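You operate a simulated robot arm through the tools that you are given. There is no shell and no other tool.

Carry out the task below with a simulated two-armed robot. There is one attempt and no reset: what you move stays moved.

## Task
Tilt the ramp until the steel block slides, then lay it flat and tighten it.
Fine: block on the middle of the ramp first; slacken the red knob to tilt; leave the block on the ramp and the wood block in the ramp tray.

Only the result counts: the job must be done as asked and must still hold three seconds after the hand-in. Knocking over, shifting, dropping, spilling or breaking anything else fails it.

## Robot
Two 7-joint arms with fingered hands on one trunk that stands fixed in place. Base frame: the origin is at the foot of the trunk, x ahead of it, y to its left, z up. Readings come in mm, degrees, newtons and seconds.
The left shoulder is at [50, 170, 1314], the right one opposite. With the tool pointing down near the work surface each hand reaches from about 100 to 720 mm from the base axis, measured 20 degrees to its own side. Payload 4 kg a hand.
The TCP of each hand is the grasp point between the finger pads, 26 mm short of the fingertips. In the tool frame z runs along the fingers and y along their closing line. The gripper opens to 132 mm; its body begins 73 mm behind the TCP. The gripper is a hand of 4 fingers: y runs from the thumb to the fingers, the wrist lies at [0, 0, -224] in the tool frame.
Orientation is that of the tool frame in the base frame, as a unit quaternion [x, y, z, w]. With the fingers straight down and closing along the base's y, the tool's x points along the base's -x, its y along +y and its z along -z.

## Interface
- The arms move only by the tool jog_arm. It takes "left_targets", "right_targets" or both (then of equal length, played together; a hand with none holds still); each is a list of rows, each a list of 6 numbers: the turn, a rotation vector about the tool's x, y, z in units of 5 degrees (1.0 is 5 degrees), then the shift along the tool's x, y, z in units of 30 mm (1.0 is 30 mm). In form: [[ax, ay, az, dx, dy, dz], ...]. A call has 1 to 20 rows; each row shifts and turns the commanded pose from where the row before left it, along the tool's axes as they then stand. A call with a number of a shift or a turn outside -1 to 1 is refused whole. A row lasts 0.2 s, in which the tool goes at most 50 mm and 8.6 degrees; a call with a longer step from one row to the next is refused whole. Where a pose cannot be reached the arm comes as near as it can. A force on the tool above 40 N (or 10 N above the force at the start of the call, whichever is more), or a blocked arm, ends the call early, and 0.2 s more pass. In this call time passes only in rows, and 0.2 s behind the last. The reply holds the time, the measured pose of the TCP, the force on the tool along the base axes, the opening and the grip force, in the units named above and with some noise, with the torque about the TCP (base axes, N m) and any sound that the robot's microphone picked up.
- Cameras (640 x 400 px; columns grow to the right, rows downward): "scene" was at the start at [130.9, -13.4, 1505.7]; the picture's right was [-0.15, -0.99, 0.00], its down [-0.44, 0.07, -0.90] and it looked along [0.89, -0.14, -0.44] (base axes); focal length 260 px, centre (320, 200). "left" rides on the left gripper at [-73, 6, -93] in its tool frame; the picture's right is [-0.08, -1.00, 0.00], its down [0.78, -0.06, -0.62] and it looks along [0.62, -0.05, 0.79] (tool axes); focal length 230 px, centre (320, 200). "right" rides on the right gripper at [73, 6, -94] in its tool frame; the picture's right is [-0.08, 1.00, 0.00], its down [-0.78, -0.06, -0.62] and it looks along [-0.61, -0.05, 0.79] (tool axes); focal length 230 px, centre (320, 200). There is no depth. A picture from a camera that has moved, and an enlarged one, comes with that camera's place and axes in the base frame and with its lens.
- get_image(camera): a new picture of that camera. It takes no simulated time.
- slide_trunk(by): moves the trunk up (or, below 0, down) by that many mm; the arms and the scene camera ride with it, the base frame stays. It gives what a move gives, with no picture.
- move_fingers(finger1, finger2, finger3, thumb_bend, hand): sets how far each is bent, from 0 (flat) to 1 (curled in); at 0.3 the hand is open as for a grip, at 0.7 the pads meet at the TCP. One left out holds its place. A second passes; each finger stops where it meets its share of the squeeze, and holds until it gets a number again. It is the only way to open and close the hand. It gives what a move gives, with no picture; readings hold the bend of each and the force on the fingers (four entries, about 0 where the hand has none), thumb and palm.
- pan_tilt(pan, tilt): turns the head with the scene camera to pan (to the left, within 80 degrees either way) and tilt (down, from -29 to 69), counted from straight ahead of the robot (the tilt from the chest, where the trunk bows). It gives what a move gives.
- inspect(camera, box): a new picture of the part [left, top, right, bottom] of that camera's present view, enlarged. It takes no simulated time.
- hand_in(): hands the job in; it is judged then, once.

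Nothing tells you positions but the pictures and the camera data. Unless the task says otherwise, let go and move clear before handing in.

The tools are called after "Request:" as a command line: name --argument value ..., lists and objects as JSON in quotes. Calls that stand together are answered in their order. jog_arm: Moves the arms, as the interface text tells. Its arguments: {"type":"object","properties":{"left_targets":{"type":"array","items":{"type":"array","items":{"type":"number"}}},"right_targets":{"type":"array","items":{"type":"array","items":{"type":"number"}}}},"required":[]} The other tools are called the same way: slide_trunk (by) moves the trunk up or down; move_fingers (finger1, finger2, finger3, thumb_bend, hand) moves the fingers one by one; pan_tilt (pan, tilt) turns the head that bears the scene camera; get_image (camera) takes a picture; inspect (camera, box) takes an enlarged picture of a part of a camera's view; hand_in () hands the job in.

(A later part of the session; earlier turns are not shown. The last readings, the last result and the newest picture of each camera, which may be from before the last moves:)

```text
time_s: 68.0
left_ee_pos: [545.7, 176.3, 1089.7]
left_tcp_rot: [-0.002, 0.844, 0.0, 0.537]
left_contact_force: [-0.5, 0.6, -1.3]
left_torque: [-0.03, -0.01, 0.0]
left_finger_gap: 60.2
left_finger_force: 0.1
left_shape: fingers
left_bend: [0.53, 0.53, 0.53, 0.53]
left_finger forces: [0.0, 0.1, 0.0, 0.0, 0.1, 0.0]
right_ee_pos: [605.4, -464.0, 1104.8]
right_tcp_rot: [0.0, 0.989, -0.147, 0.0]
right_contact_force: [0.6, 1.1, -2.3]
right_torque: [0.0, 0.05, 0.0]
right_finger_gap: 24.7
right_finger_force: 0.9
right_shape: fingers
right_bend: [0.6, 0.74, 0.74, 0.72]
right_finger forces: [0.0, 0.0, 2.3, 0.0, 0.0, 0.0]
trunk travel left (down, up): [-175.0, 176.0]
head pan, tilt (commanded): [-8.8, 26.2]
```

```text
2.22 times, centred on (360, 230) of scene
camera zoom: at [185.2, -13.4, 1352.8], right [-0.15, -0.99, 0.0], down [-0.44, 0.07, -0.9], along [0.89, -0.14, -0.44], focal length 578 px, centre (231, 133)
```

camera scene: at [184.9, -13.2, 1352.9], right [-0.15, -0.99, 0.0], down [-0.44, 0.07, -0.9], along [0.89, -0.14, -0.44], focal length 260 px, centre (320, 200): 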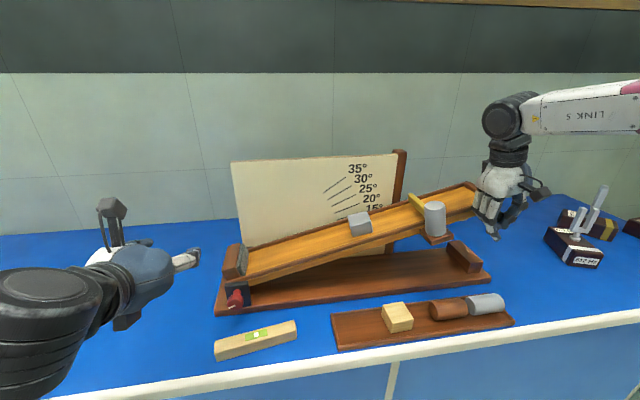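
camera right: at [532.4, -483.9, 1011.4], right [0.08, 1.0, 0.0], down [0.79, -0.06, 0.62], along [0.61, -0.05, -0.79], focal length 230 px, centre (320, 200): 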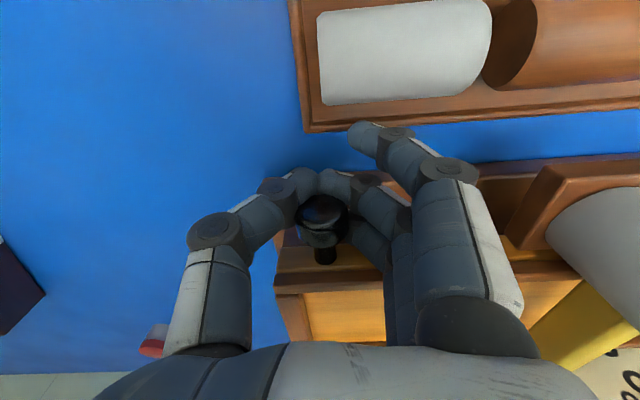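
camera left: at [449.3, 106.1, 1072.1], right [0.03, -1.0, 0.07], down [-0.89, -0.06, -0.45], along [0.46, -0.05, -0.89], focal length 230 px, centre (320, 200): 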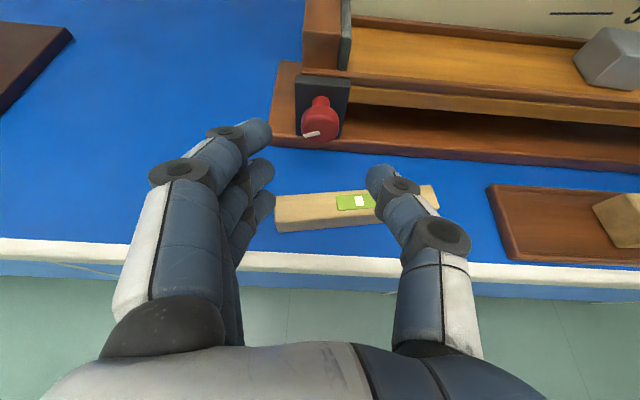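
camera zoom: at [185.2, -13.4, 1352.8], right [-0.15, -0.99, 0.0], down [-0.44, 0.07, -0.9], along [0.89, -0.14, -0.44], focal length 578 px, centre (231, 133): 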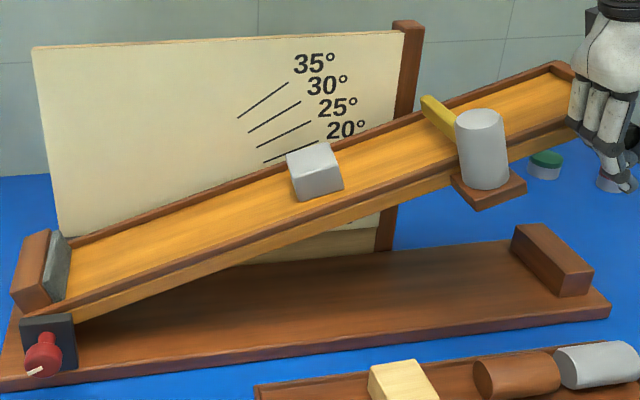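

Request:
jog_arm --right_targets '[[0.12, 0, 0, 0, 0.002, -0.206], [0.12, 0, 0, 0, 0.002, -0.206], [0.12, 0, 0, 0, 0.002, -0.206]]'

Request:
inspect --camera "scene" --box '[220, 140, 500, 320]'

```text
time_s: 68.8
left_ee_pos: [544.8, 176.5, 1089.9]
left_tcp_rot: [-0.001, 0.844, -0.001, 0.537]
left_contact_force: [0.1, -0.5, -0.9]
left_torque: [0.04, 0.03, -0.01]
left_finger_gap: 60.4
left_finger_force: 0.0
left_shape: fingers
left_bend: [0.53, 0.53, 0.53, 0.53]
left_finger forces: [0.0, 0.0, 0.0, 0.1, 0.0, 0.1]
right_ee_pos: [605.6, -457.6, 1122.0]
right_tcp_rot: [0.0, 0.987, -0.163, 0.0]
right_contact_force: [0.1, 0.9, -3.0]
right_torque: [0.01, 0.06, 0.01]
right_finger_gap: 24.8
right_finger_force: 1.3
right_shape: fingers
right_bend: [0.6, 0.74, 0.74, 0.72]
right_finger forces: [0.0, 0.0, 2.4, 0.0, 0.0, 0.0]
trunk travel left (down, up): [-175.0, 176.0]
head pan, tilt (commanded): [-8.8, 26.2]
```

```text
2.22 times, centred on (360, 230) of scene
camera zoom: at [185.1, -13.3, 1352.8], right [-0.15, -0.99, 0.0], down [-0.44, 0.07, -0.9], along [0.89, -0.14, -0.44], focal length 578 px, centre (231, 133)
```

zoom: 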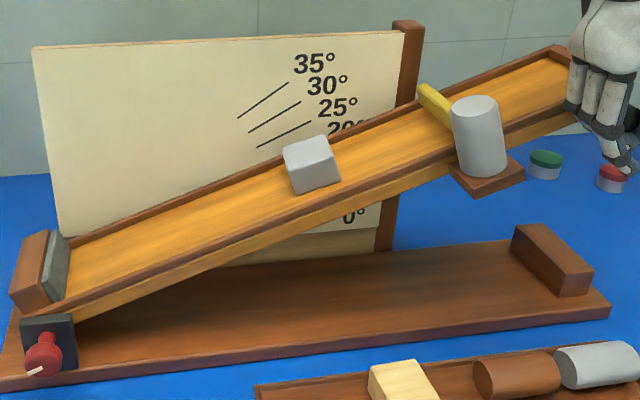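

Request:
jog_arm --right_targets '[[0.1, 0, 0, 0, 0.002, -0.171], [0.1, 0, 0, 0, 0.002, -0.171], [0.1, 0, 0, 0, 0.002, -0.171]]'

Request:
inspect --camera "scene" --box '[220, 140, 500, 320]'

```text
time_s: 69.5
left_ee_pos: [545.3, 175.8, 1090.5]
left_tcp_rot: [-0.002, 0.843, 0.0, 0.537]
left_contact_force: [0.8, -0.4, 0.0]
left_torque: [0.02, -0.01, 0.0]
left_finger_gap: 60.4
left_finger_force: 0.1
left_shape: fingers
left_bend: [0.53, 0.53, 0.53, 0.53]
left_finger forces: [0.0, 0.0, 0.0, 0.0, 0.0, 0.0]
right_ee_pos: [605.5, -452.3, 1136.3]
right_tcp_rot: [-0.001, 0.984, -0.177, 0.0]
right_contact_force: [0.8, 1.1, -3.1]
right_torque: [0.0, 0.02, 0.0]
right_finger_gap: 24.5
right_finger_force: 0.9
right_shape: fingers
right_bend: [0.6, 0.74, 0.74, 0.72]
right_finger forces: [0.0, 0.0, 2.2, 0.1, 0.1, 0.0]
trunk travel left (down, up): [-175.0, 176.0]
head pan, tilt (commanded): [-8.8, 26.2]
```

```text
2.22 times, centred on (360, 230) of scene
camera zoom: at [185.0, -13.4, 1352.8], right [-0.15, -0.99, 0.0], down [-0.44, 0.07, -0.9], along [0.89, -0.14, -0.44], focal length 578 px, centre (231, 133)
```

zoom: 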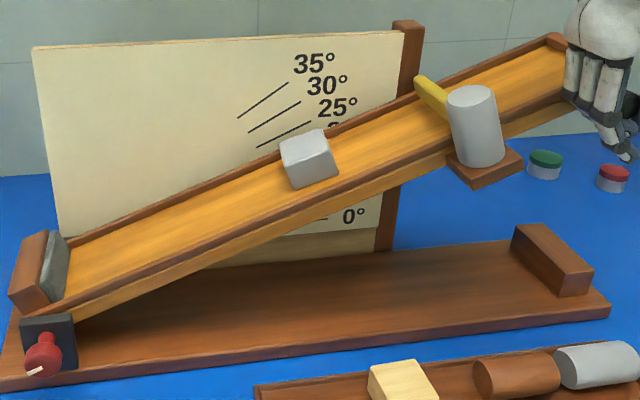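

Request:
jog_arm --right_targets '[[0.1, 0, 0, 0, 0.002, -0.171], [0.1, 0, 0, 0, 0.002, -0.171], [0.1, 0, 0, 0, 0.002, -0.171]]'

Request:
inspect --camera "scene" --box '[220, 140, 500, 320]'

```text
time_s: 70.3
left_ee_pos: [546.5, 177.0, 1090.9]
left_tcp_rot: [-0.002, 0.843, 0.0, 0.538]
left_contact_force: [-0.6, 0.3, -0.3]
left_torque: [-0.02, 0.02, 0.03]
left_finger_gap: 60.2
left_finger_force: 0.1
left_shape: fingers
left_bend: [0.53, 0.53, 0.53, 0.53]
left_finger forces: [0.1, 0.0, 0.0, 0.0, 0.1, 0.0]
right_ee_pos: [604.8, -447.3, 1150.0]
right_tcp_rot: [0.0, 0.982, -0.189, 0.0]
right_contact_force: [1.7, 0.3, -2.7]
right_torque: [-0.04, 0.0, 0.0]
right_finger_gap: 24.7
right_finger_force: 1.1
right_shape: fingers
right_bend: [0.6, 0.74, 0.74, 0.72]
right_finger forces: [0.1, 0.0, 2.7, 0.0, 0.0, 0.1]
trunk travel left (down, up): [-175.0, 176.0]
head pan, tilt (commanded): [-8.8, 26.2]
```

```text
2.22 times, centred on (360, 230) of scene
camera zoom: at [185.3, -13.5, 1352.8], right [-0.15, -0.99, 0.0], down [-0.44, 0.07, -0.9], along [0.89, -0.14, -0.44], focal length 578 px, centre (231, 133)
```

zoom: 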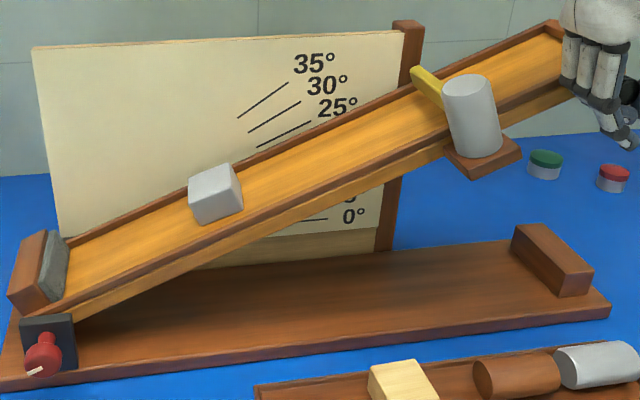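

The block has broken loose at about 23° and is sliding. I'll hold here briefly while it runs down to the padded stop.

Request:
jog_arm --right_targets '[[0, 0, 0, 0, 0, 0], [0, 0, 0, 0, 0, 0], [0, 0, 0, 0, 0, 0]]'

Request:
inspect --camera "scene" --box '[200, 140, 500, 330]'

```text
time_s: 71.2
left_ee_pos: [545.8, 176.5, 1089.5]
left_tcp_rot: [-0.002, 0.843, 0.0, 0.538]
left_contact_force: [0.8, -0.3, 0.3]
left_torque: [-0.03, 0.0, 0.0]
left_finger_gap: 60.3
left_finger_force: 0.2
left_shape: fingers
left_bend: [0.53, 0.53, 0.53, 0.53]
left_finger forces: [0.0, 0.0, 0.0, 0.0, 0.0, 0.1]
right_ee_pos: [605.4, -446.1, 1149.7]
right_tcp_rot: [0.0, 0.982, -0.189, 0.0]
right_contact_force: [1.1, 0.1, -1.8]
right_torque: [0.01, -0.01, 0.01]
right_finger_gap: 24.6
right_finger_force: 1.0
right_shape: fingers
right_bend: [0.6, 0.74, 0.74, 0.72]
right_finger forces: [0.1, 0.0, 2.3, 0.1, 0.1, 0.0]
trunk travel left (down, up): [-175.0, 176.0]
head pan, tilt (commanded): [-8.8, 26.2]
```

```text
2.11 times, centred on (350, 235) of scene
camera zoom: at [185.2, -13.5, 1352.8], right [-0.15, -0.99, 0.0], down [-0.44, 0.07, -0.9], along [0.89, -0.14, -0.44], focal length 548 px, centre (257, 126)
```

zoom: 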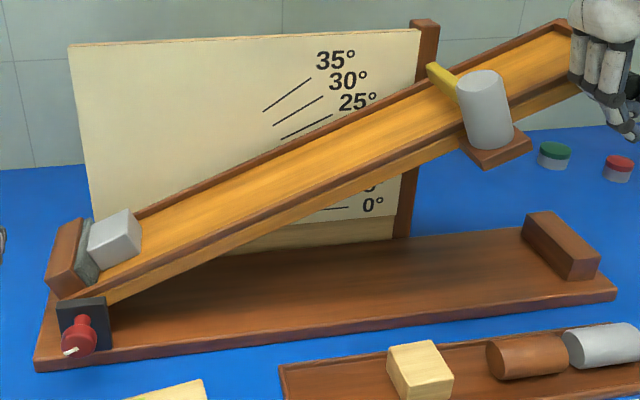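

The block has slid all the way to the padded stop and is still on the ramp. Now lowering the ramp back along the same arc.

Request:
jog_arm --right_targets '[[-0.2, 0, 0, 0, 0.003, 0.343], [-0.2, 0, 0, 0, 0.003, 0.343], [-0.2, 0, 0, 0, 0.003, 0.343], [-0.2, 0, 0, 0, 0.003, 0.343], [-0.2, 0, 0, 0, 0.003, 0.343], [-0.2, 0, 0, 0, 0.003, 0.343], [-0.2, 0, 0, 0, 0.003, 0.343], [-0.2, 0, 0, 0, 0.003, 0.343], [-0.2, 0, 0, 0, 0.003, 0.343], [-0.2, 0, 0, 0, 0.003, 0.343], [-0.2, 0, 0, 0, 0.003, 0.343], [-0.2, 0, 0, 0, 0.003, 0.343], [-0.2, 0, 0, 0, 0.003, 0.343], [-0.2, 0, 0, 0, 0.003, 0.343]]'

Request:
inspect --camera "scene" --box '[200, 160, 540, 340]'

Request:
inspect --camera "right" --box '[240, 120, 420, 270]'

```text
time_s: 74.2
left_ee_pos: [547.1, 175.1, 1089.7]
left_tcp_rot: [-0.002, 0.844, 0.0, 0.537]
left_contact_force: [-0.9, -0.1, -0.4]
left_torque: [0.02, 0.02, -0.02]
left_finger_gap: 60.3
left_finger_force: 0.1
left_shape: fingers
left_bend: [0.53, 0.53, 0.53, 0.53]
left_finger forces: [0.0, 0.0, 0.0, 0.1, 0.1, 0.0]
right_ee_pos: [606.6, -481.6, 1011.5]
right_tcp_rot: [0.001, 0.998, -0.068, 0.0]
right_contact_force: [-1.2, -2.5, 2.3]
right_torque: [0.15, -0.12, 0.02]
right_finger_gap: 24.7
right_finger_force: 1.3
right_shape: fingers
right_bend: [0.6, 0.74, 0.75, 0.72]
right_finger forces: [0.0, 0.0, 0.1, 0.0, 0.0, 2.6]
trunk travel left (down, up): [-175.0, 176.0]
head pan, tilt (commanded): [-8.8, 26.2]
```

```text
1.88 times, centred on (370, 250) of scene
camera zoom: at [184.7, -13.5, 1352.8], right [-0.15, -0.99, 0.0], down [-0.44, 0.07, -0.9], along [0.89, -0.14, -0.44], focal length 490 px, centre (226, 106)
```

zoom: 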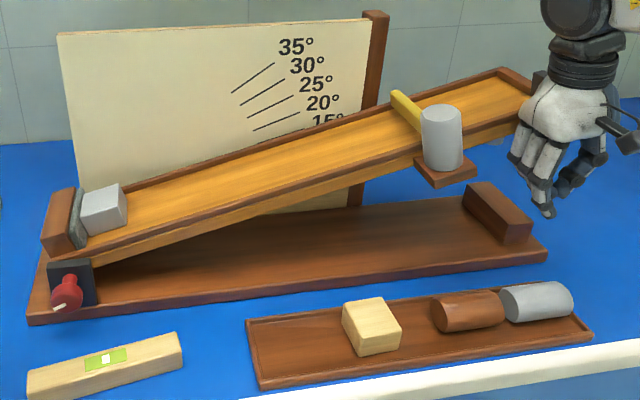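

```text
2.67 times, centred on (330, 195) of right
camera zoom: at [532.8, -463.5, 1103.6], right [0.08, 0.99, -0.14], down [0.78, 0.02, 0.62], along [0.61, -0.15, -0.77], focal length 614 px, centre (293, 213)
```

zoom: 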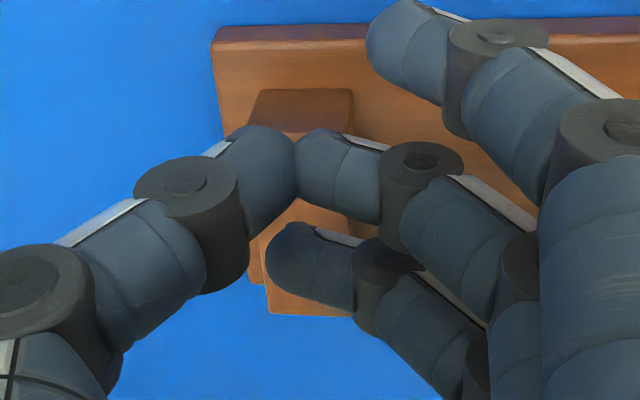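

The slack hinge has enough friction to stay up by itself (about 15°), so the hand moved down without it. I'll open the fingers, withdraw upward off the handle, and push the ramp down from above instead.

Request:
move_fingers --hand "right" --finger1 0.45 --finger2 0.45 --finger3 0.45 --thumb_bend 0.45

Request:
get_image --camera "right"

Request:
inspect --camera "scene" --box '[380, 160, 560, 320]'

```text
time_s: 75.2
left_ee_pos: [544.7, 176.4, 1090.7]
left_tcp_rot: [-0.001, 0.844, -0.001, 0.537]
left_contact_force: [-1.0, -0.7, -0.5]
left_torque: [-0.03, -0.03, -0.01]
left_finger_gap: 60.4
left_finger_force: 0.0
left_shape: fingers
left_bend: [0.53, 0.53, 0.53, 0.53]
left_finger forces: [0.0, 0.1, 0.0, 0.1, 0.0, 0.0]
right_ee_pos: [606.0, -481.0, 1013.7]
right_tcp_rot: [0.0, 0.998, -0.068, 0.0]
right_contact_force: [-0.3, -0.7, 1.5]
right_torque: [0.06, -0.03, 0.01]
right_finger_gap: 86.5
right_finger_force: 1.1
right_shape: fingers
right_bend: [0.45, 0.45, 0.45, 0.45]
right_finger forces: [0.1, 0.0, 0.0, 0.0, 0.1, 1.6]
trunk travel left (down, up): [-175.0, 176.0]
head pan, tilt (commanded): [-8.8, 26.2]
```

```text
taken
camera right: at [532.7, -463.5, 1103.8], right [0.08, 0.99, -0.14], down [0.78, 0.02, 0.62], along [0.61, -0.15, -0.77], focal length 230 px, centre (320, 200)
```

right: 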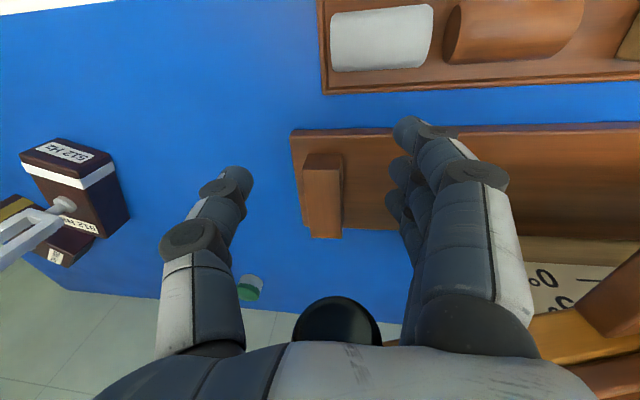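

```text
2.50 times, centred on (470, 240) of scene
camera zoom: at [184.7, -13.4, 1352.8], right [-0.15, -0.99, 0.0], down [-0.44, 0.07, -0.9], along [0.89, -0.14, -0.44], focal length 650 px, centre (-55, 100)
```

zoom: 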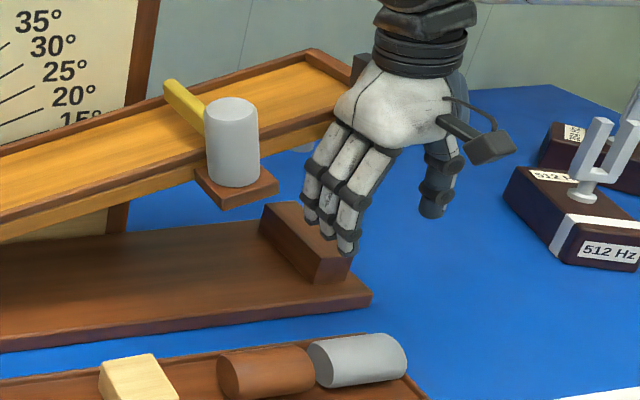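

Request:
jog_arm --right_targets '[[0, 0, 0, 0, 0, -0.8], [0, 0, 0, 0, 0, -1], [0, 0, 0, 0, 0, -1], [0, 0, 0, 0, 0, -1], [0, 0, 0, 0, 0, -1], [-0.785, 0, 0, 0, 0, -0.5], [-0.785, 0, 0, 0, 0, 0]]'

Request:
get_image --camera "right"

Request:
inspect --camera "scene" --box '[200, 130, 560, 340]'

```text
time_s: 76.8
left_ee_pos: [545.2, 176.5, 1089.5]
left_tcp_rot: [-0.002, 0.843, 0.0, 0.537]
left_contact_force: [-0.2, -0.7, 0.2]
left_torque: [0.02, 0.02, -0.04]
left_finger_gap: 60.0
left_finger_force: 0.0
left_shape: fingers
left_bend: [0.53, 0.53, 0.53, 0.53]
left_finger forces: [0.1, 0.0, 0.0, 0.0, 0.0, 0.0]
right_ee_pos: [605.5, -462.6, 1169.7]
right_tcp_rot: [-0.001, 1.0, 0.0, -0.001]
right_contact_force: [-0.4, -0.3, -0.2]
right_torque: [-0.02, -0.02, -0.02]
right_finger_gap: 86.6
right_finger_force: 0.0
right_shape: fingers
right_bend: [0.45, 0.45, 0.45, 0.45]
right_finger forces: [0.0, 0.0, 0.0, 0.0, 0.0, 0.0]
trunk travel left (down, up): [-175.0, 176.0]
head pan, tilt (commanded): [-8.8, 26.2]
```

```text
taken
camera right: at [532.4, -455.8, 1262.3], right [0.08, 1.0, 0.0], down [0.79, -0.06, 0.62], along [0.61, -0.05, -0.79], focal length 230 px, centre (320, 200)
```

right: 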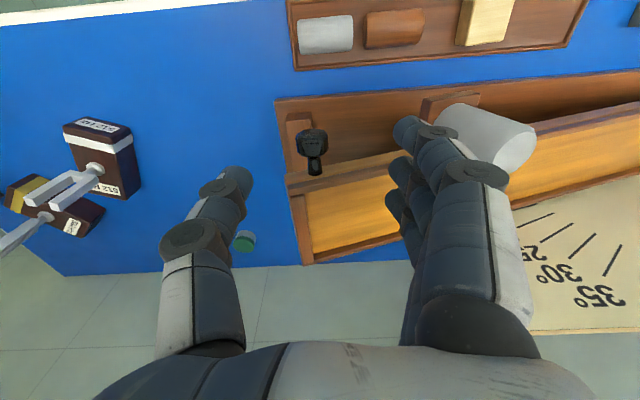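

```text
1.78 times, centred on (380, 235) of scene
camera zoom: at [185.0, -13.6, 1352.8], right [-0.15, -0.99, 0.0], down [-0.44, 0.07, -0.9], along [0.89, -0.14, -0.44], focal length 462 px, centre (213, 138)
```

zoom: 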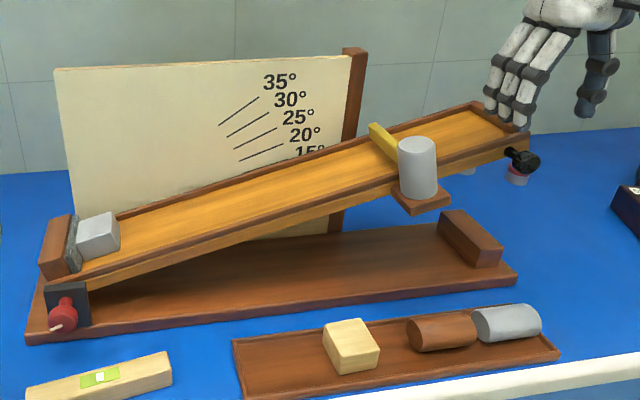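

The ramp stays at about 14° by itself. I'll close the right hand and move it over the upper end of the ramp to press it down.

Request:
move_fingers --hand "right" --finger1 0.68 --finger2 0.68 --finger3 0.68 --thumb_bend 0.68

Request:
jog_arm --right_targets '[[0, 0, 0, -0.961, 0.357, 0], [0, 0, 0, -0.961, 0.357, 0], [0, 0, 0, -0.961, 0.357, 0], [0, 0, 0, 0, 0, 0.9], [0, 0, 0, 0, 0, 0.9]]'

Request:
get_image --camera "right"

Request:
inspect --camera "scene" --box '[360, 130, 540, 310]'

```text
time_s: 77.8
left_ee_pos: [545.1, 175.9, 1090.0]
left_tcp_rot: [-0.001, 0.843, 0.0, 0.537]
left_contact_force: [0.2, 0.3, 0.4]
left_torque: [0.01, 0.02, 0.0]
left_finger_gap: 60.2
left_finger_force: 0.0
left_shape: fingers
left_bend: [0.53, 0.53, 0.53, 0.53]
left_finger forces: [0.0, 0.0, 0.1, 0.0, 0.1, 0.1]
right_ee_pos: [606.7, -463.6, 1169.7]
right_tcp_rot: [0.0, 1.0, 0.0, 0.0]
right_contact_force: [-0.7, -0.1, -0.4]
right_torque: [-0.03, -0.03, -0.05]
right_finger_gap: 18.6
right_finger_force: 0.1
right_shape: fingers
right_bend: [0.68, 0.68, 0.68, 0.68]
right_finger forces: [0.0, 0.1, 0.0, 0.0, 0.0, 0.0]
trunk travel left (down, up): [-175.0, 176.0]
head pan, tilt (commanded): [-8.8, 26.2]
```

```text
time_s: 79.0
left_ee_pos: [545.2, 174.6, 1088.9]
left_tcp_rot: [-0.002, 0.844, 0.0, 0.536]
left_contact_force: [0.4, 0.1, 0.3]
left_torque: [0.0, 0.01, 0.04]
left_finger_gap: 60.2
left_finger_force: 0.1
left_shape: fingers
left_bend: [0.53, 0.53, 0.53, 0.53]
left_finger forces: [0.0, 0.1, 0.0, 0.0, 0.0, 0.1]
right_ee_pos: [681.9, -426.5, 1111.6]
right_tcp_rot: [0.001, 1.0, 0.001, 0.001]
right_contact_force: [1.0, 0.1, -0.7]
right_torque: [0.04, 0.02, 0.0]
right_finger_gap: 18.7
right_finger_force: 0.0
right_shape: fingers
right_bend: [0.68, 0.68, 0.68, 0.68]
right_finger forces: [0.0, 0.1, 0.0, 0.0, 0.1, 0.0]
right hand out of reach, approached as far as the arm can: row 3
trunk travel left (down, up): [-175.0, 176.0]
head pan, tilt (commanded): [-8.8, 26.2]
```

```text
taken
camera right: at [608.5, -420.2, 1204.8], right [0.08, 1.0, 0.0], down [0.79, -0.06, 0.62], along [0.61, -0.05, -0.79], focal length 230 px, centre (320, 200)
```

right: 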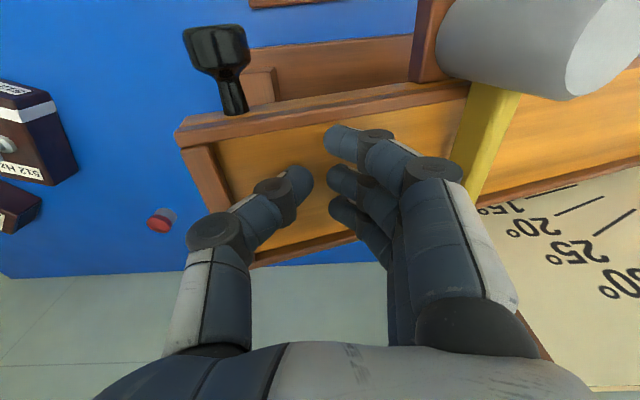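

```text
2.22 times, centred on (450, 220) of scene
camera zoom: at [185.4, -13.7, 1352.6], right [-0.15, -0.99, 0.0], down [-0.44, 0.07, -0.9], along [0.89, -0.14, -0.44], focal length 578 px, centre (31, 156)
```

zoom: 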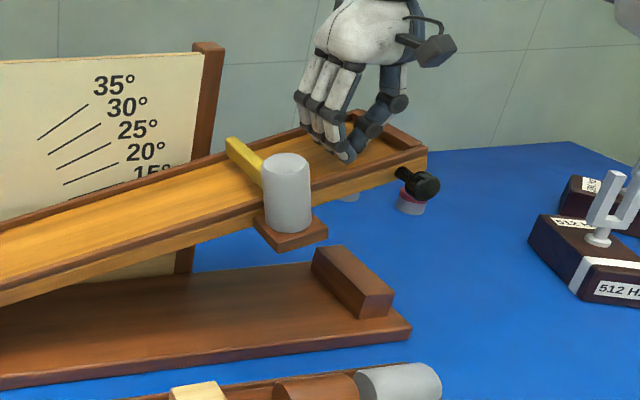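

Request:
jog_arm --right_targets '[[0, 0, 0, 0.2, -0.5, 0.3], [0, 0, 0, 0, 0, 0.5], [0, 0, 0, 0, 0, 0.4]]'

Request:
inspect --camera "scene" --box '[360, 130, 540, 310]'

Request:
get_image --camera "right"

```text
time_s: 79.8
left_ee_pos: [545.6, 176.8, 1090.4]
left_tcp_rot: [-0.001, 0.843, -0.001, 0.537]
left_contact_force: [0.0, -0.8, -0.2]
left_torque: [-0.02, 0.0, 0.04]
left_finger_gap: 60.4
left_finger_force: 0.0
left_shape: fingers
left_bend: [0.53, 0.53, 0.53, 0.53]
left_finger forces: [0.1, 0.0, 0.0, 0.1, 0.0, 0.0]
right_ee_pos: [674.6, -441.6, 1076.1]
right_tcp_rot: [0.0, 1.0, 0.0, 0.001]
right_contact_force: [0.8, -0.1, 1.4]
right_torque: [0.01, 0.04, 0.01]
right_finger_gap: 17.0
right_finger_force: 0.6
right_shape: fingers
right_bend: [0.69, 0.68, 0.68, 0.68]
right_finger forces: [1.5, 0.0, 0.0, 0.1, 0.1, 0.0]
trunk travel left (down, up): [-175.0, 176.0]
head pan, tilt (commanded): [-8.8, 26.2]
```

```text
2.22 times, centred on (450, 220) of scene
camera zoom: at [184.7, -13.6, 1352.8], right [-0.15, -0.99, 0.0], down [-0.44, 0.07, -0.9], along [0.89, -0.14, -0.44], focal length 578 px, centre (31, 156)
```

zoom: 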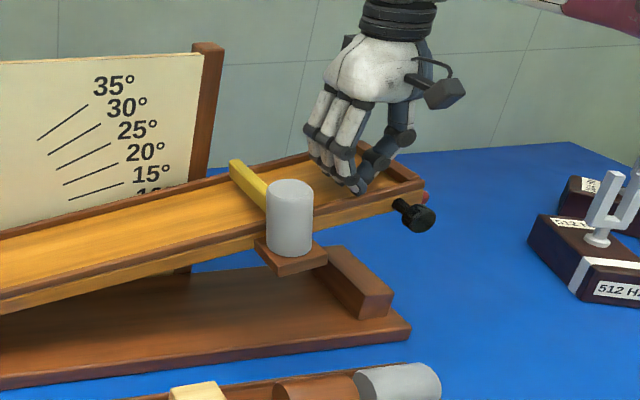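

```text
taken
camera right: at [600.8, -434.8, 1169.4], right [0.08, 1.0, 0.0], down [0.78, -0.06, 0.62], along [0.61, -0.05, -0.79], focal length 230 px, centre (320, 200)
```

right: 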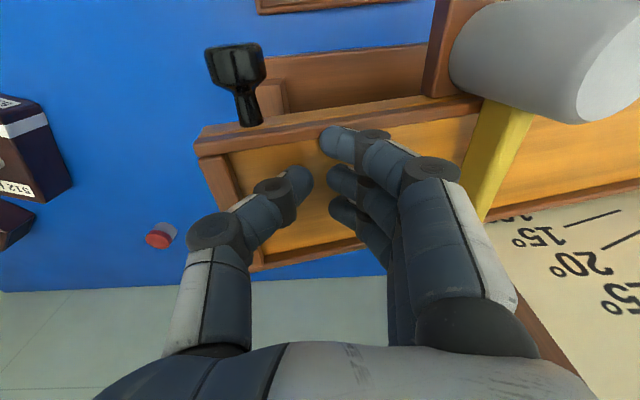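

The ramp is following the fingers down with only 1.4 N. Continuing steadily toward flat.

Request:
jog_arm --right_targets '[[0, 0, 0, 0, -0.05, 0.35], [0, 0, 0, 0, -0.05, 0.35], [0, 0, 0, 0, -0.05, 0.35], [0, 0, 0, 0, -0.05, 0.35], [0, 0, 0, 0, -0.05, 0.35], [0, 0, 0, 0, -0.05, 0.35], [0, 0, 0, 0, -0.05, 0.35]]'

Request:
inspect --camera "scene" --box '[200, 150, 540, 340]'

Request:
get_image --camera "right"

```text
time_s: 81.3
left_ee_pos: [546.2, 176.2, 1090.3]
left_tcp_rot: [-0.002, 0.843, 0.001, 0.538]
left_contact_force: [-0.4, -0.6, -0.9]
left_torque: [0.02, -0.01, -0.01]
left_finger_gap: 60.5
left_finger_force: 0.1
left_shape: fingers
left_bend: [0.53, 0.53, 0.53, 0.53]
left_finger forces: [0.1, 0.0, 0.1, 0.0, 0.0, 0.0]
right_ee_pos: [674.8, -450.0, 1002.0]
right_tcp_rot: [-0.001, 1.0, -0.001, 0.0]
right_contact_force: [-0.2, -0.3, 1.3]
right_torque: [-0.01, 0.02, 0.0]
right_finger_gap: 17.0
right_finger_force: 0.2
right_shape: fingers
right_bend: [0.7, 0.68, 0.68, 0.68]
right_finger forces: [1.5, 0.0, 0.1, 0.0, 0.0, 0.0]
trunk travel left (down, up): [-175.0, 176.0]
head pan, tilt (commanded): [-8.8, 26.2]
```

```text
1.88 times, centred on (370, 245) of scene
camera zoom: at [184.8, -13.4, 1352.8], right [-0.15, -0.99, 0.0], down [-0.44, 0.07, -0.9], along [0.89, -0.14, -0.44], focal length 490 px, centre (226, 115)
```

zoom: 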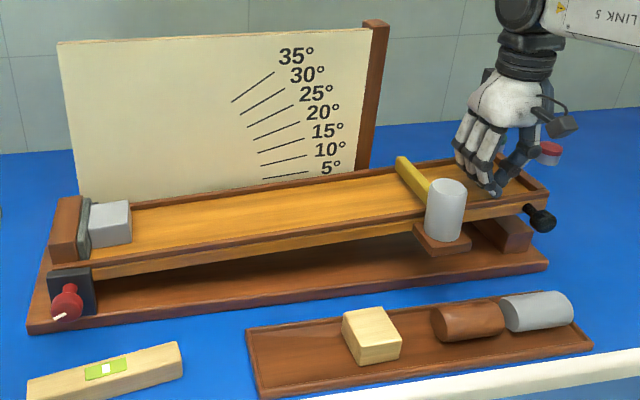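

```text
taken
camera right: at [602.0, -444.7, 1095.1], right [0.08, 1.0, 0.0], down [0.79, -0.06, 0.62], along [0.61, -0.05, -0.79], focal length 230 px, centre (320, 200)
```

right: 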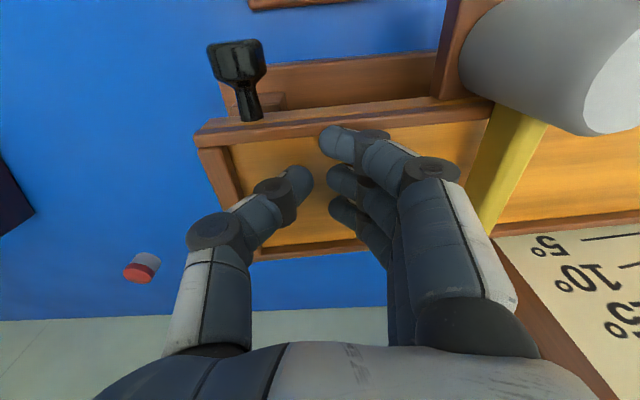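

About 4° left. Slowing down and stopping when the ramp meets its support.

Request:
jog_arm --right_targets '[[0, 0, 0, 0, -0.1, 0.25], [0, 0, 0, 0, -0.05, 0.25], [0, 0, 0, 0, 0, 0.2], [0, 0, 0, 0, 0, 0.2]]'

Request:
inspect --camera "scene" --box '[400, 200, 520, 310]'

Request:
get_image --camera "right"

```text
time_s: 82.3
left_ee_pos: [545.4, 176.4, 1089.7]
left_tcp_rot: [-0.001, 0.844, 0.0, 0.537]
left_contact_force: [-0.8, -0.6, 0.2]
left_torque: [0.0, -0.02, 0.0]
left_finger_gap: 60.4
left_finger_force: 0.0
left_shape: fingers
left_bend: [0.53, 0.53, 0.53, 0.53]
left_finger forces: [0.0, 0.1, 0.1, 0.0, 0.0, 0.0]
right_ee_pos: [676.0, -456.0, 975.7]
right_tcp_rot: [0.001, 1.0, 0.0, 0.0]
right_contact_force: [-0.3, 0.8, 1.1]
right_torque: [0.01, 0.01, -0.01]
right_finger_gap: 17.9
right_finger_force: 1.3
right_shape: fingers
right_bend: [0.69, 0.68, 0.68, 0.68]
right_finger forces: [1.6, 0.0, 0.0, 0.0, 0.0, 0.0]
trunk travel left (down, up): [-175.0, 176.0]
head pan, tilt (commanded): [-8.8, 26.2]
```

```text
3.64 times, centred on (460, 255) of scene
camera zoom: at [184.8, -13.3, 1352.8], right [-0.15, -0.99, 0.0], down [-0.44, 0.07, -0.9], along [0.89, -0.14, -0.44], focal length 946 px, centre (-189, 0)
```

zoom: 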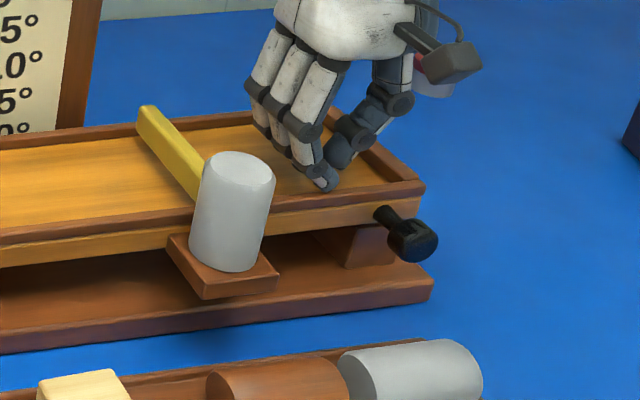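

```text
taken
camera right: at [602.8, -449.4, 1068.1], right [0.08, 1.0, 0.0], down [0.78, -0.06, 0.62], along [0.61, -0.05, -0.79], focal length 230 px, centre (320, 200)
```

right: 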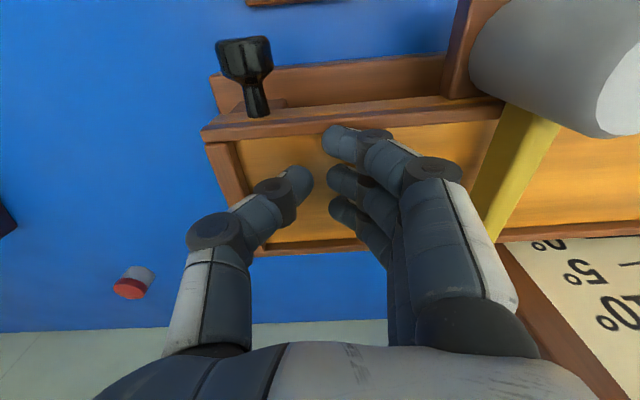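

Request:
jog_arm --right_targets '[[0, 0, 0, 0, 0, 0.15], [0, 0, 0, 0, 0, 0.15]]'

Request:
jog_arm --right_targets '[[0, 0, 0, 0, 0, 0.12], [0, 0, 0, 0, 0, 0.12]]'

Request:
inspect --camera "scene" --box '[400, 200, 520, 310]'

```text
time_s: 83.0
left_ee_pos: [545.3, 176.9, 1090.0]
left_tcp_rot: [-0.002, 0.843, 0.0, 0.538]
left_contact_force: [0.4, 0.7, -0.2]
left_torque: [0.0, -0.01, -0.03]
left_finger_gap: 60.3
left_finger_force: 0.0
left_shape: fingers
left_bend: [0.53, 0.53, 0.53, 0.53]
left_finger forces: [0.0, 0.0, 0.1, 0.0, 0.1, 0.0]
right_ee_pos: [675.6, -454.1, 968.2]
right_tcp_rot: [0.0, 1.0, 0.0, 0.001]
right_contact_force: [0.5, 1.0, 7.6]
right_torque: [0.12, 0.12, -0.04]
right_finger_gap: 17.4
right_finger_force: 3.9
right_shape: fingers
right_bend: [0.7, 0.68, 0.68, 0.68]
right_finger forces: [7.4, 0.0, 0.0, 0.0, 0.0, 0.0]
trunk travel left (down, up): [-175.0, 176.0]
head pan, tilt (commanded): [-8.8, 26.2]
```

```text
time_s: 83.5
left_ee_pos: [544.3, 178.7, 1090.9]
left_tcp_rot: [-0.002, 0.843, -0.001, 0.538]
left_contact_force: [0.1, 0.1, -0.2]
left_torque: [0.0, 0.0, -0.01]
left_finger_gap: 60.4
left_finger_force: 0.0
left_shape: fingers
left_bend: [0.53, 0.53, 0.53, 0.53]
left_finger forces: [0.0, 0.0, 0.0, 0.0, 0.0, 0.0]
right_ee_pos: [675.6, -453.4, 964.0]
right_tcp_rot: [0.0, 1.0, 0.0, 0.003]
right_contact_force: [4.4, 9.6, 26.6]
right_torque: [0.39, 0.6, -0.29]
right_finger_gap: 16.6
right_finger_force: 13.5
right_shape: fingers
right_bend: [0.74, 0.68, 0.68, 0.68]
right_finger forces: [27.2, 0.0, 0.1, 0.0, 0.0, 0.0]
trunk travel left (down, up): [-175.0, 176.0]
head pan, tilt (commanded): [-8.8, 26.2]
```

```text
3.64 times, centred on (460, 255) of scene
camera zoom: at [182.6, -10.5, 1353.6], right [-0.15, -0.99, 0.0], down [-0.43, 0.07, -0.9], along [0.89, -0.14, -0.44], focal length 946 px, centre (-189, 0)
```

zoom: 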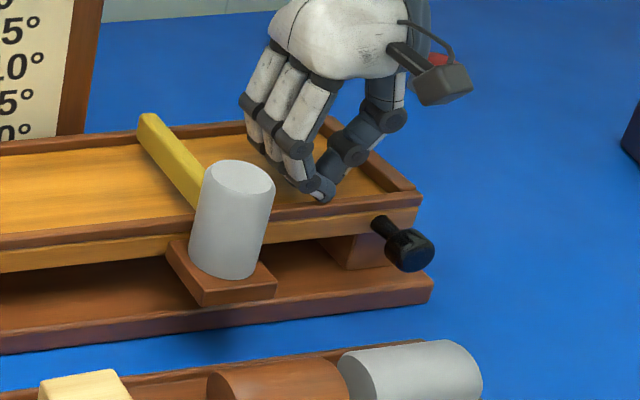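

The ramp is firmly down on its support (contact force rose to 27 N). Backing the right hand off and away.

Request:
jog_arm --right_targets '[[0, 0, 0, 0, 0, -0.3], [0, 0, 0, 0, 0, -0.5], [0, 0, 0, 0, 0, -0.9], [0, 0, 0, 0, 0, -0.9], [0, 0, 0, 0, 0, -0.9], [0, 0, 0, 0, 0, -0.9]]'

Request:
inspect --camera "scene" --box '[200, 160, 520, 340]'

Request:
get_image --camera "left"

```text
time_s: 85.0
left_ee_pos: [544.9, 175.5, 1091.3]
left_tcp_rot: [-0.001, 0.843, -0.001, 0.537]
left_contact_force: [-1.0, 0.6, -0.1]
left_torque: [-0.01, -0.01, 0.01]
left_finger_gap: 60.4
left_finger_force: 0.0
left_shape: fingers
left_bend: [0.53, 0.53, 0.53, 0.53]
left_finger forces: [0.1, 0.0, 0.1, 0.1, 0.1, 0.1]
right_ee_pos: [675.5, -454.8, 1089.8]
right_tcp_rot: [0.001, 1.0, 0.0, 0.0]
right_contact_force: [0.4, -0.8, 0.4]
right_torque: [-0.02, 0.02, 0.0]
right_finger_gap: 17.9
right_finger_force: 0.1
right_shape: fingers
right_bend: [0.68, 0.68, 0.68, 0.68]
right_finger forces: [0.0, 0.0, 0.0, 0.1, 0.1, 0.0]
trunk travel left (down, up): [-175.0, 176.0]
head pan, tilt (commanded): [-8.8, 26.2]
```

```text
2.00 times, centred on (360, 250) of scene
camera zoom: at [184.6, -13.1, 1352.9], right [-0.15, -0.99, 0.0], down [-0.44, 0.07, -0.9], along [0.89, -0.14, -0.44], focal length 520 px, centre (240, 100)
```

zoom: 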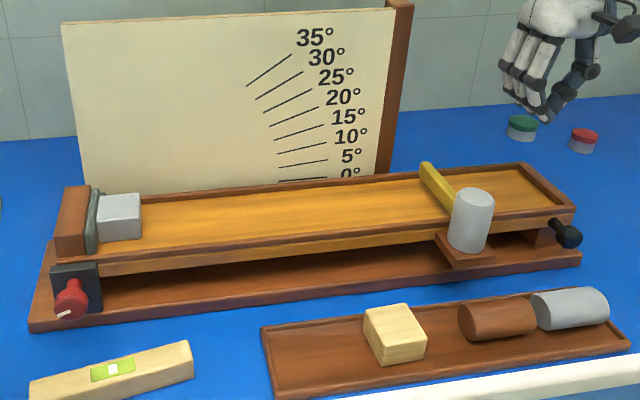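

```text
taken
camera left: at [491.2, 182.3, 1195.6], right [0.03, -1.0, 0.07], down [-0.89, -0.06, -0.45], along [0.45, -0.05, -0.89], focal length 230 px, centre (320, 200)
```

left: 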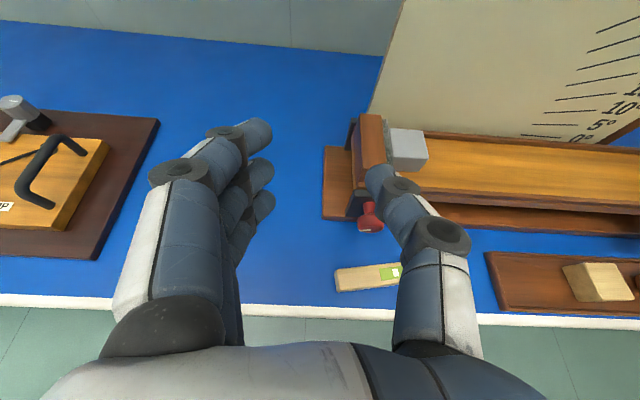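

Ramp is flat and the block rests at its stop. Now I bring the left hand back to the knob to tighten it clockwise, starting from a modest −20° roll that stays clear of the level.

Request:
jog_arm --left_targets '[[0, 0, 0, 0, -0.85, 0], [0, 0, 0, 0, -0.85, 0], [0, 0, 0, 0, -0.85, 0], [0, 0, 0, 0.858, 0, 0.385], [0, 0, 0, 0.858, 0, 0.385], [0, 0, 0, 0.858, 0, 0.385], [0, 0, 0, 0.858, 0, 0.385], [0, 0, 0, 0.858, 0, 0.385]]'

Request:
get_image --camera "left"

```text
time_s: 86.8
left_ee_pos: [544.3, 100.0, 948.5]
left_tcp_rot: [-0.002, 0.843, -0.001, 0.537]
left_contact_force: [-0.3, 0.4, -0.8]
left_torque: [0.01, 0.02, -0.01]
left_finger_gap: 60.1
left_finger_force: 0.1
left_shape: fingers
left_bend: [0.53, 0.53, 0.53, 0.53]
left_finger forces: [0.0, 0.0, 0.0, 0.0, 0.1, 0.0]
right_ee_pos: [676.8, -456.2, 1090.2]
right_tcp_rot: [0.0, 1.0, 0.0, 0.0]
right_contact_force: [0.1, 1.1, 0.5]
right_torque: [0.02, -0.01, 0.03]
right_finger_gap: 18.3
right_finger_force: 0.0
right_shape: fingers
right_bend: [0.68, 0.68, 0.68, 0.68]
right_finger forces: [0.0, 0.0, 0.0, 0.0, 0.1, 0.0]
trunk travel left (down, up): [-175.0, 176.0]
head pan, tilt (commanded): [-8.8, 26.2]
```

```text
taken
camera left: at [490.8, 105.6, 1054.7], right [0.03, -1.0, 0.07], down [-0.89, -0.06, -0.45], along [0.45, -0.05, -0.89], focal length 230 px, centre (320, 200)
```

left: 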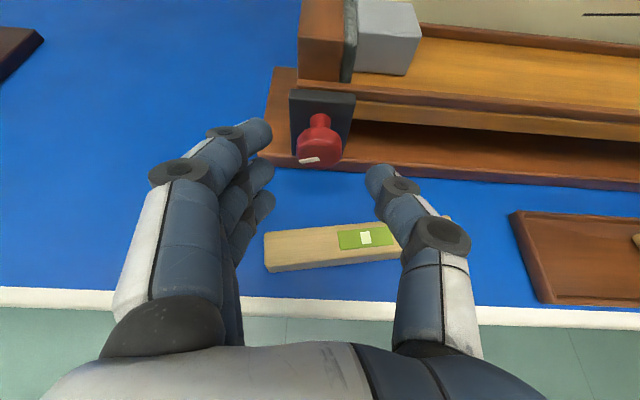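

Request:
jog_arm --left_targets '[[0.419, 0, -0.908, 0, 0, 0], [0.419, 0, -0.908, 0, 0, 0], [0.419, 0, -0.908, 0, 0, 0], [0.419, 0, -0.908, 0, 0, 0], [0, 0, 0, -0.017, 0.095, 0.659], [0, 0, 0, -0.017, 0.095, 0.659], [0, 0, 0, -0.017, 0.095, 0.659]]'

Request:
get_image --camera "left"

Request:
inspect --camera "scene" --box '[180, 240, 310, 360]'

```text
time_s: 88.3
left_ee_pos: [599.2, 100.6, 923.5]
left_tcp_rot: [-0.096, 0.83, -0.147, 0.529]
left_contact_force: [-0.3, -0.3, 0.4]
left_torque: [-0.01, 0.01, 0.0]
left_finger_gap: 60.6
left_finger_force: 0.0
left_shape: fingers
left_bend: [0.53, 0.53, 0.53, 0.53]
left_finger forces: [0.0, 0.0, 0.1, 0.0, 0.0, 0.0]
right_ee_pos: [676.8, -456.1, 1090.4]
right_tcp_rot: [-0.001, 1.0, 0.0, 0.0]
right_contact_force: [0.1, 0.3, 0.1]
right_torque: [-0.01, -0.03, -0.04]
right_finger_gap: 18.0
right_finger_force: 0.1
right_shape: fingers
right_bend: [0.68, 0.68, 0.68, 0.68]
right_finger forces: [0.0, 0.1, 0.0, 0.1, 0.0, 0.1]
trunk travel left (down, up): [-175.0, 176.0]
head pan, tilt (commanded): [-8.8, 26.2]
```

```text
taken
camera left: at [545.5, 142.0, 1020.5], right [0.04, -0.91, 0.41], down [-0.89, -0.22, -0.4], along [0.46, -0.35, -0.82], focal length 230 px, centre (320, 200)
```

left: 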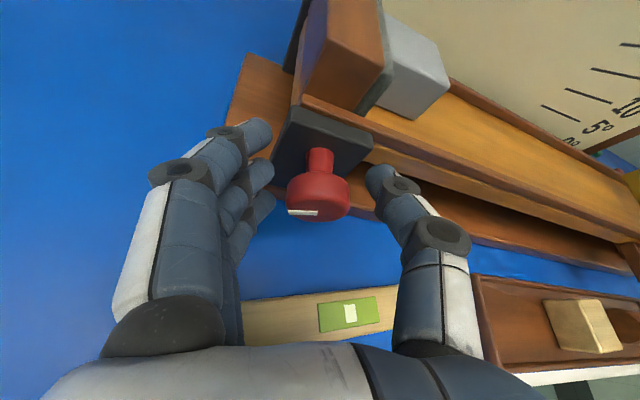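

```text
3.33 times, centred on (245, 300) of scene
camera zoom: at [185.1, -13.4, 1352.7], right [-0.15, -0.99, 0.0], down [-0.44, 0.07, -0.9], along [0.89, -0.14, -0.44], focal length 867 px, centre (570, -133)
```

zoom: 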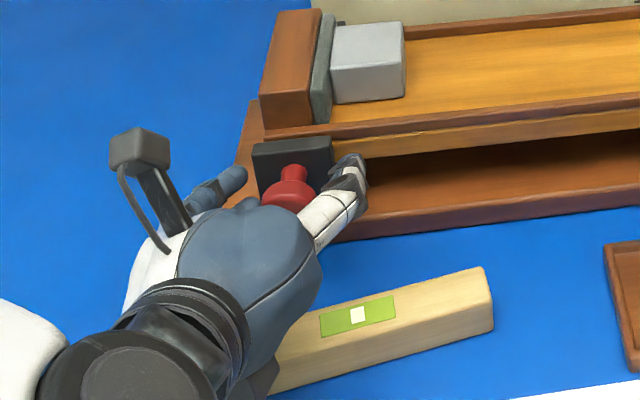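

Clear of everything. Pinching and turning clockwise.

Request:
move_fingers --hand "left" --finger1 0.55 --finger3 0.57 --finger2 0.72 --thumb_bend 0.72

Request:
inspect --camera "left" --box '[240, 110, 400, 250]'

Request:
jog_arm --left_targets '[[-0.314, 0, 0.681, 0, 0, 0], [-0.314, 0, 0.681, 0, 0, 0], [-0.314, 0, 0.681, 0, 0, 0], [-0.314, 0, 0.681, 0, 0, 0], [-0.314, 0, 0.681, 0, 0, 0], [-0.314, 0, 0.681, 0, 0, 0], [-0.314, 0, 0.681, 0, 0, 0], [-0.314, 0, 0.681, 0, 0, 0]]'

Request:
inspect --camera "left" --box '[240, 110, 400, 250]'

```text
time_s: 89.3
left_ee_pos: [599.4, 100.6, 923.9]
left_tcp_rot: [-0.096, 0.83, -0.147, 0.529]
left_contact_force: [-0.1, 0.9, 1.0]
left_torque: [0.1, 0.18, 0.54]
left_finger_gap: 41.1
left_finger_force: 11.8
left_shape: fingers
left_bend: [0.55, 0.59, 0.56, 0.66]
left_finger forces: [0.0, 12.8, 0.0, 0.0, 11.8, 0.0]
right_ee_pos: [677.2, -455.1, 1089.3]
right_tcp_rot: [0.001, 1.0, 0.0, -0.001]
right_contact_force: [-0.1, 0.7, 0.0]
right_torque: [0.01, -0.01, 0.01]
right_finger_gap: 18.0
right_finger_force: 0.1
right_shape: fingers
right_bend: [0.68, 0.68, 0.68, 0.68]
right_finger forces: [0.1, 0.0, 0.0, 0.1, 0.1, 0.0]
trunk travel left (down, up): [-175.0, 176.0]
head pan, tilt (commanded): [-8.8, 26.2]
```

```text
2.86 times, centred on (320, 180) of left
camera zoom: at [545.0, 141.9, 1020.7], right [0.04, -0.91, 0.41], down [-0.89, -0.22, -0.4], along [0.46, -0.35, -0.82], focal length 657 px, centre (320, 257)
```

zoom: 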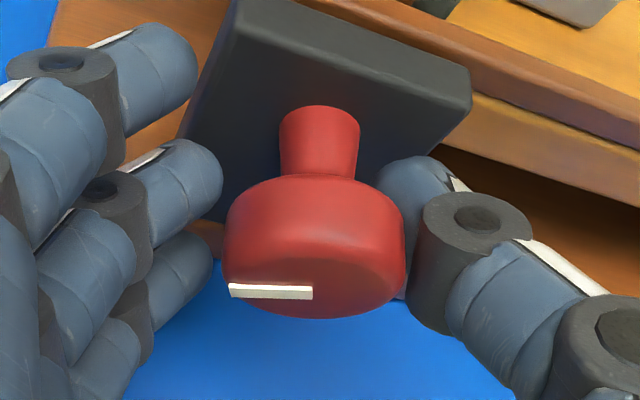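

```text
time_s: 91.2
left_ee_pos: [600.1, 99.2, 924.7]
left_tcp_rot: [0.047, 0.84, 0.073, 0.535]
left_contact_force: [8.2, -9.2, -3.3]
left_torque: [-0.11, 0.0, -0.01]
left_finger_gap: 43.8
left_finger_force: 9.8
left_shape: fingers
left_bend: [0.54, 0.66, 0.56, 0.67]
left_finger forces: [1.4, 3.5, 0.1, 0.1, 14.6, 0.1]
right_ee_pos: [676.8, -457.7, 1088.5]
right_tcp_rot: [-0.001, 1.0, 0.001, 0.0]
right_contact_force: [-0.7, -0.2, 0.4]
right_torque: [-0.01, 0.03, 0.0]
right_finger_gap: 18.3
right_finger_force: 0.1
right_shape: fingers
right_bend: [0.68, 0.68, 0.68, 0.68]
right_finger forces: [0.0, 0.0, 0.0, 0.0, 0.1, 0.1]
trunk travel left (down, up): [-175.0, 176.0]
head pan, tilt (commanded): [-8.8, 26.2]
```

```text
2.86 times, centred on (320, 180) of left
camera zoom: at [545.7, 86.8, 1028.4], right [0.03, -0.99, -0.1], down [-0.89, 0.02, -0.45], along [0.45, 0.11, -0.89], focal length 657 px, centre (320, 257)
```

zoom: 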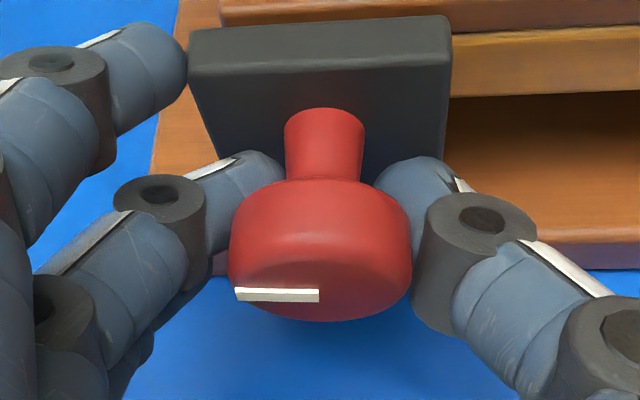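

Knob is turning with the hand. Continuing clockwise to about +45° roll.

Request:
jog_arm --left_targets '[[-0.314, 0, 0.681, 0, 0, 0], [-0.314, 0, 0.681, 0, 0, 0], [-0.314, 0, 0.681, 0, 0, 0], [-0.314, 0, 0.681, 0, 0, 0], [-0.314, 0, 0.681, 0, 0, 0], [-0.314, 0, 0.681, 0, 0, 0], [-0.314, 0, 0.681, 0, 0, 0], [-0.314, 0, 0.681, 0, 0, 0], [-0.314, 0, 0.681, 0, 0, 0]]'

Request:
inspect --camera "left" --box '[240, 110, 400, 250]'

Request:
get_image --camera "scene"

```text
time_s: 93.2
left_ee_pos: [600.3, 97.9, 922.9]
left_tcp_rot: [0.201, 0.783, 0.314, 0.498]
left_contact_force: [5.0, -10.9, -7.4]
left_torque: [-0.05, 0.0, -0.06]
left_finger_gap: 43.1
left_finger_force: 9.0
left_shape: fingers
left_bend: [0.55, 0.67, 0.56, 0.67]
left_finger forces: [0.1, 2.8, 0.1, 0.1, 15.1, 0.0]
right_ee_pos: [677.2, -456.0, 1088.3]
right_tcp_rot: [0.0, 1.0, 0.001, -0.001]
right_contact_force: [0.3, 1.0, -0.4]
right_torque: [-0.01, 0.01, 0.0]
right_finger_gap: 17.9
right_finger_force: 0.0
right_shape: fingers
right_bend: [0.68, 0.68, 0.68, 0.68]
right_finger forces: [0.0, 0.0, 0.1, 0.0, 0.0, 0.1]
trunk travel left (down, up): [-175.0, 176.0]
head pan, tilt (commanded): [-8.8, 26.2]
```

```text
2.86 times, centred on (320, 180) of left
camera zoom: at [545.9, 30.1, 1003.0], right [0.03, -0.77, -0.64], down [-0.89, 0.27, -0.37], along [0.45, 0.58, -0.68], focal length 657 px, centre (320, 257)
```

zoom: 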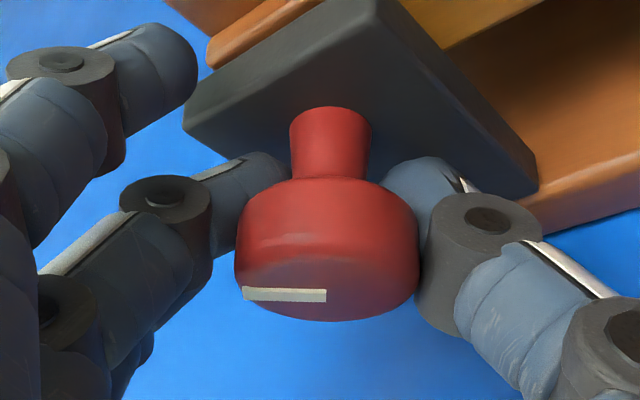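

```text
taken
camera scene: at [186.1, -14.6, 1352.6], right [-0.15, -0.99, 0.0], down [-0.44, 0.07, -0.9], along [0.89, -0.14, -0.44], focal length 260 px, centre (320, 200)
```

scene: 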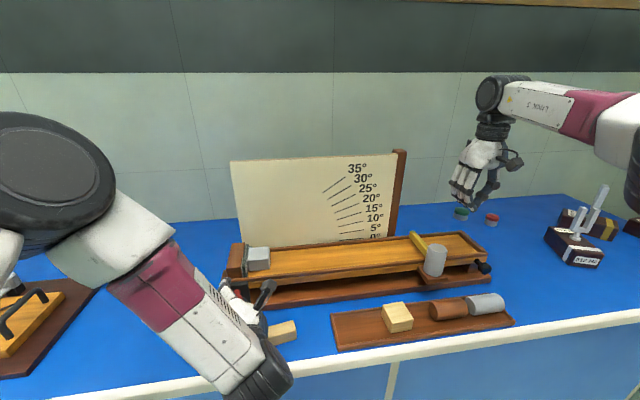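

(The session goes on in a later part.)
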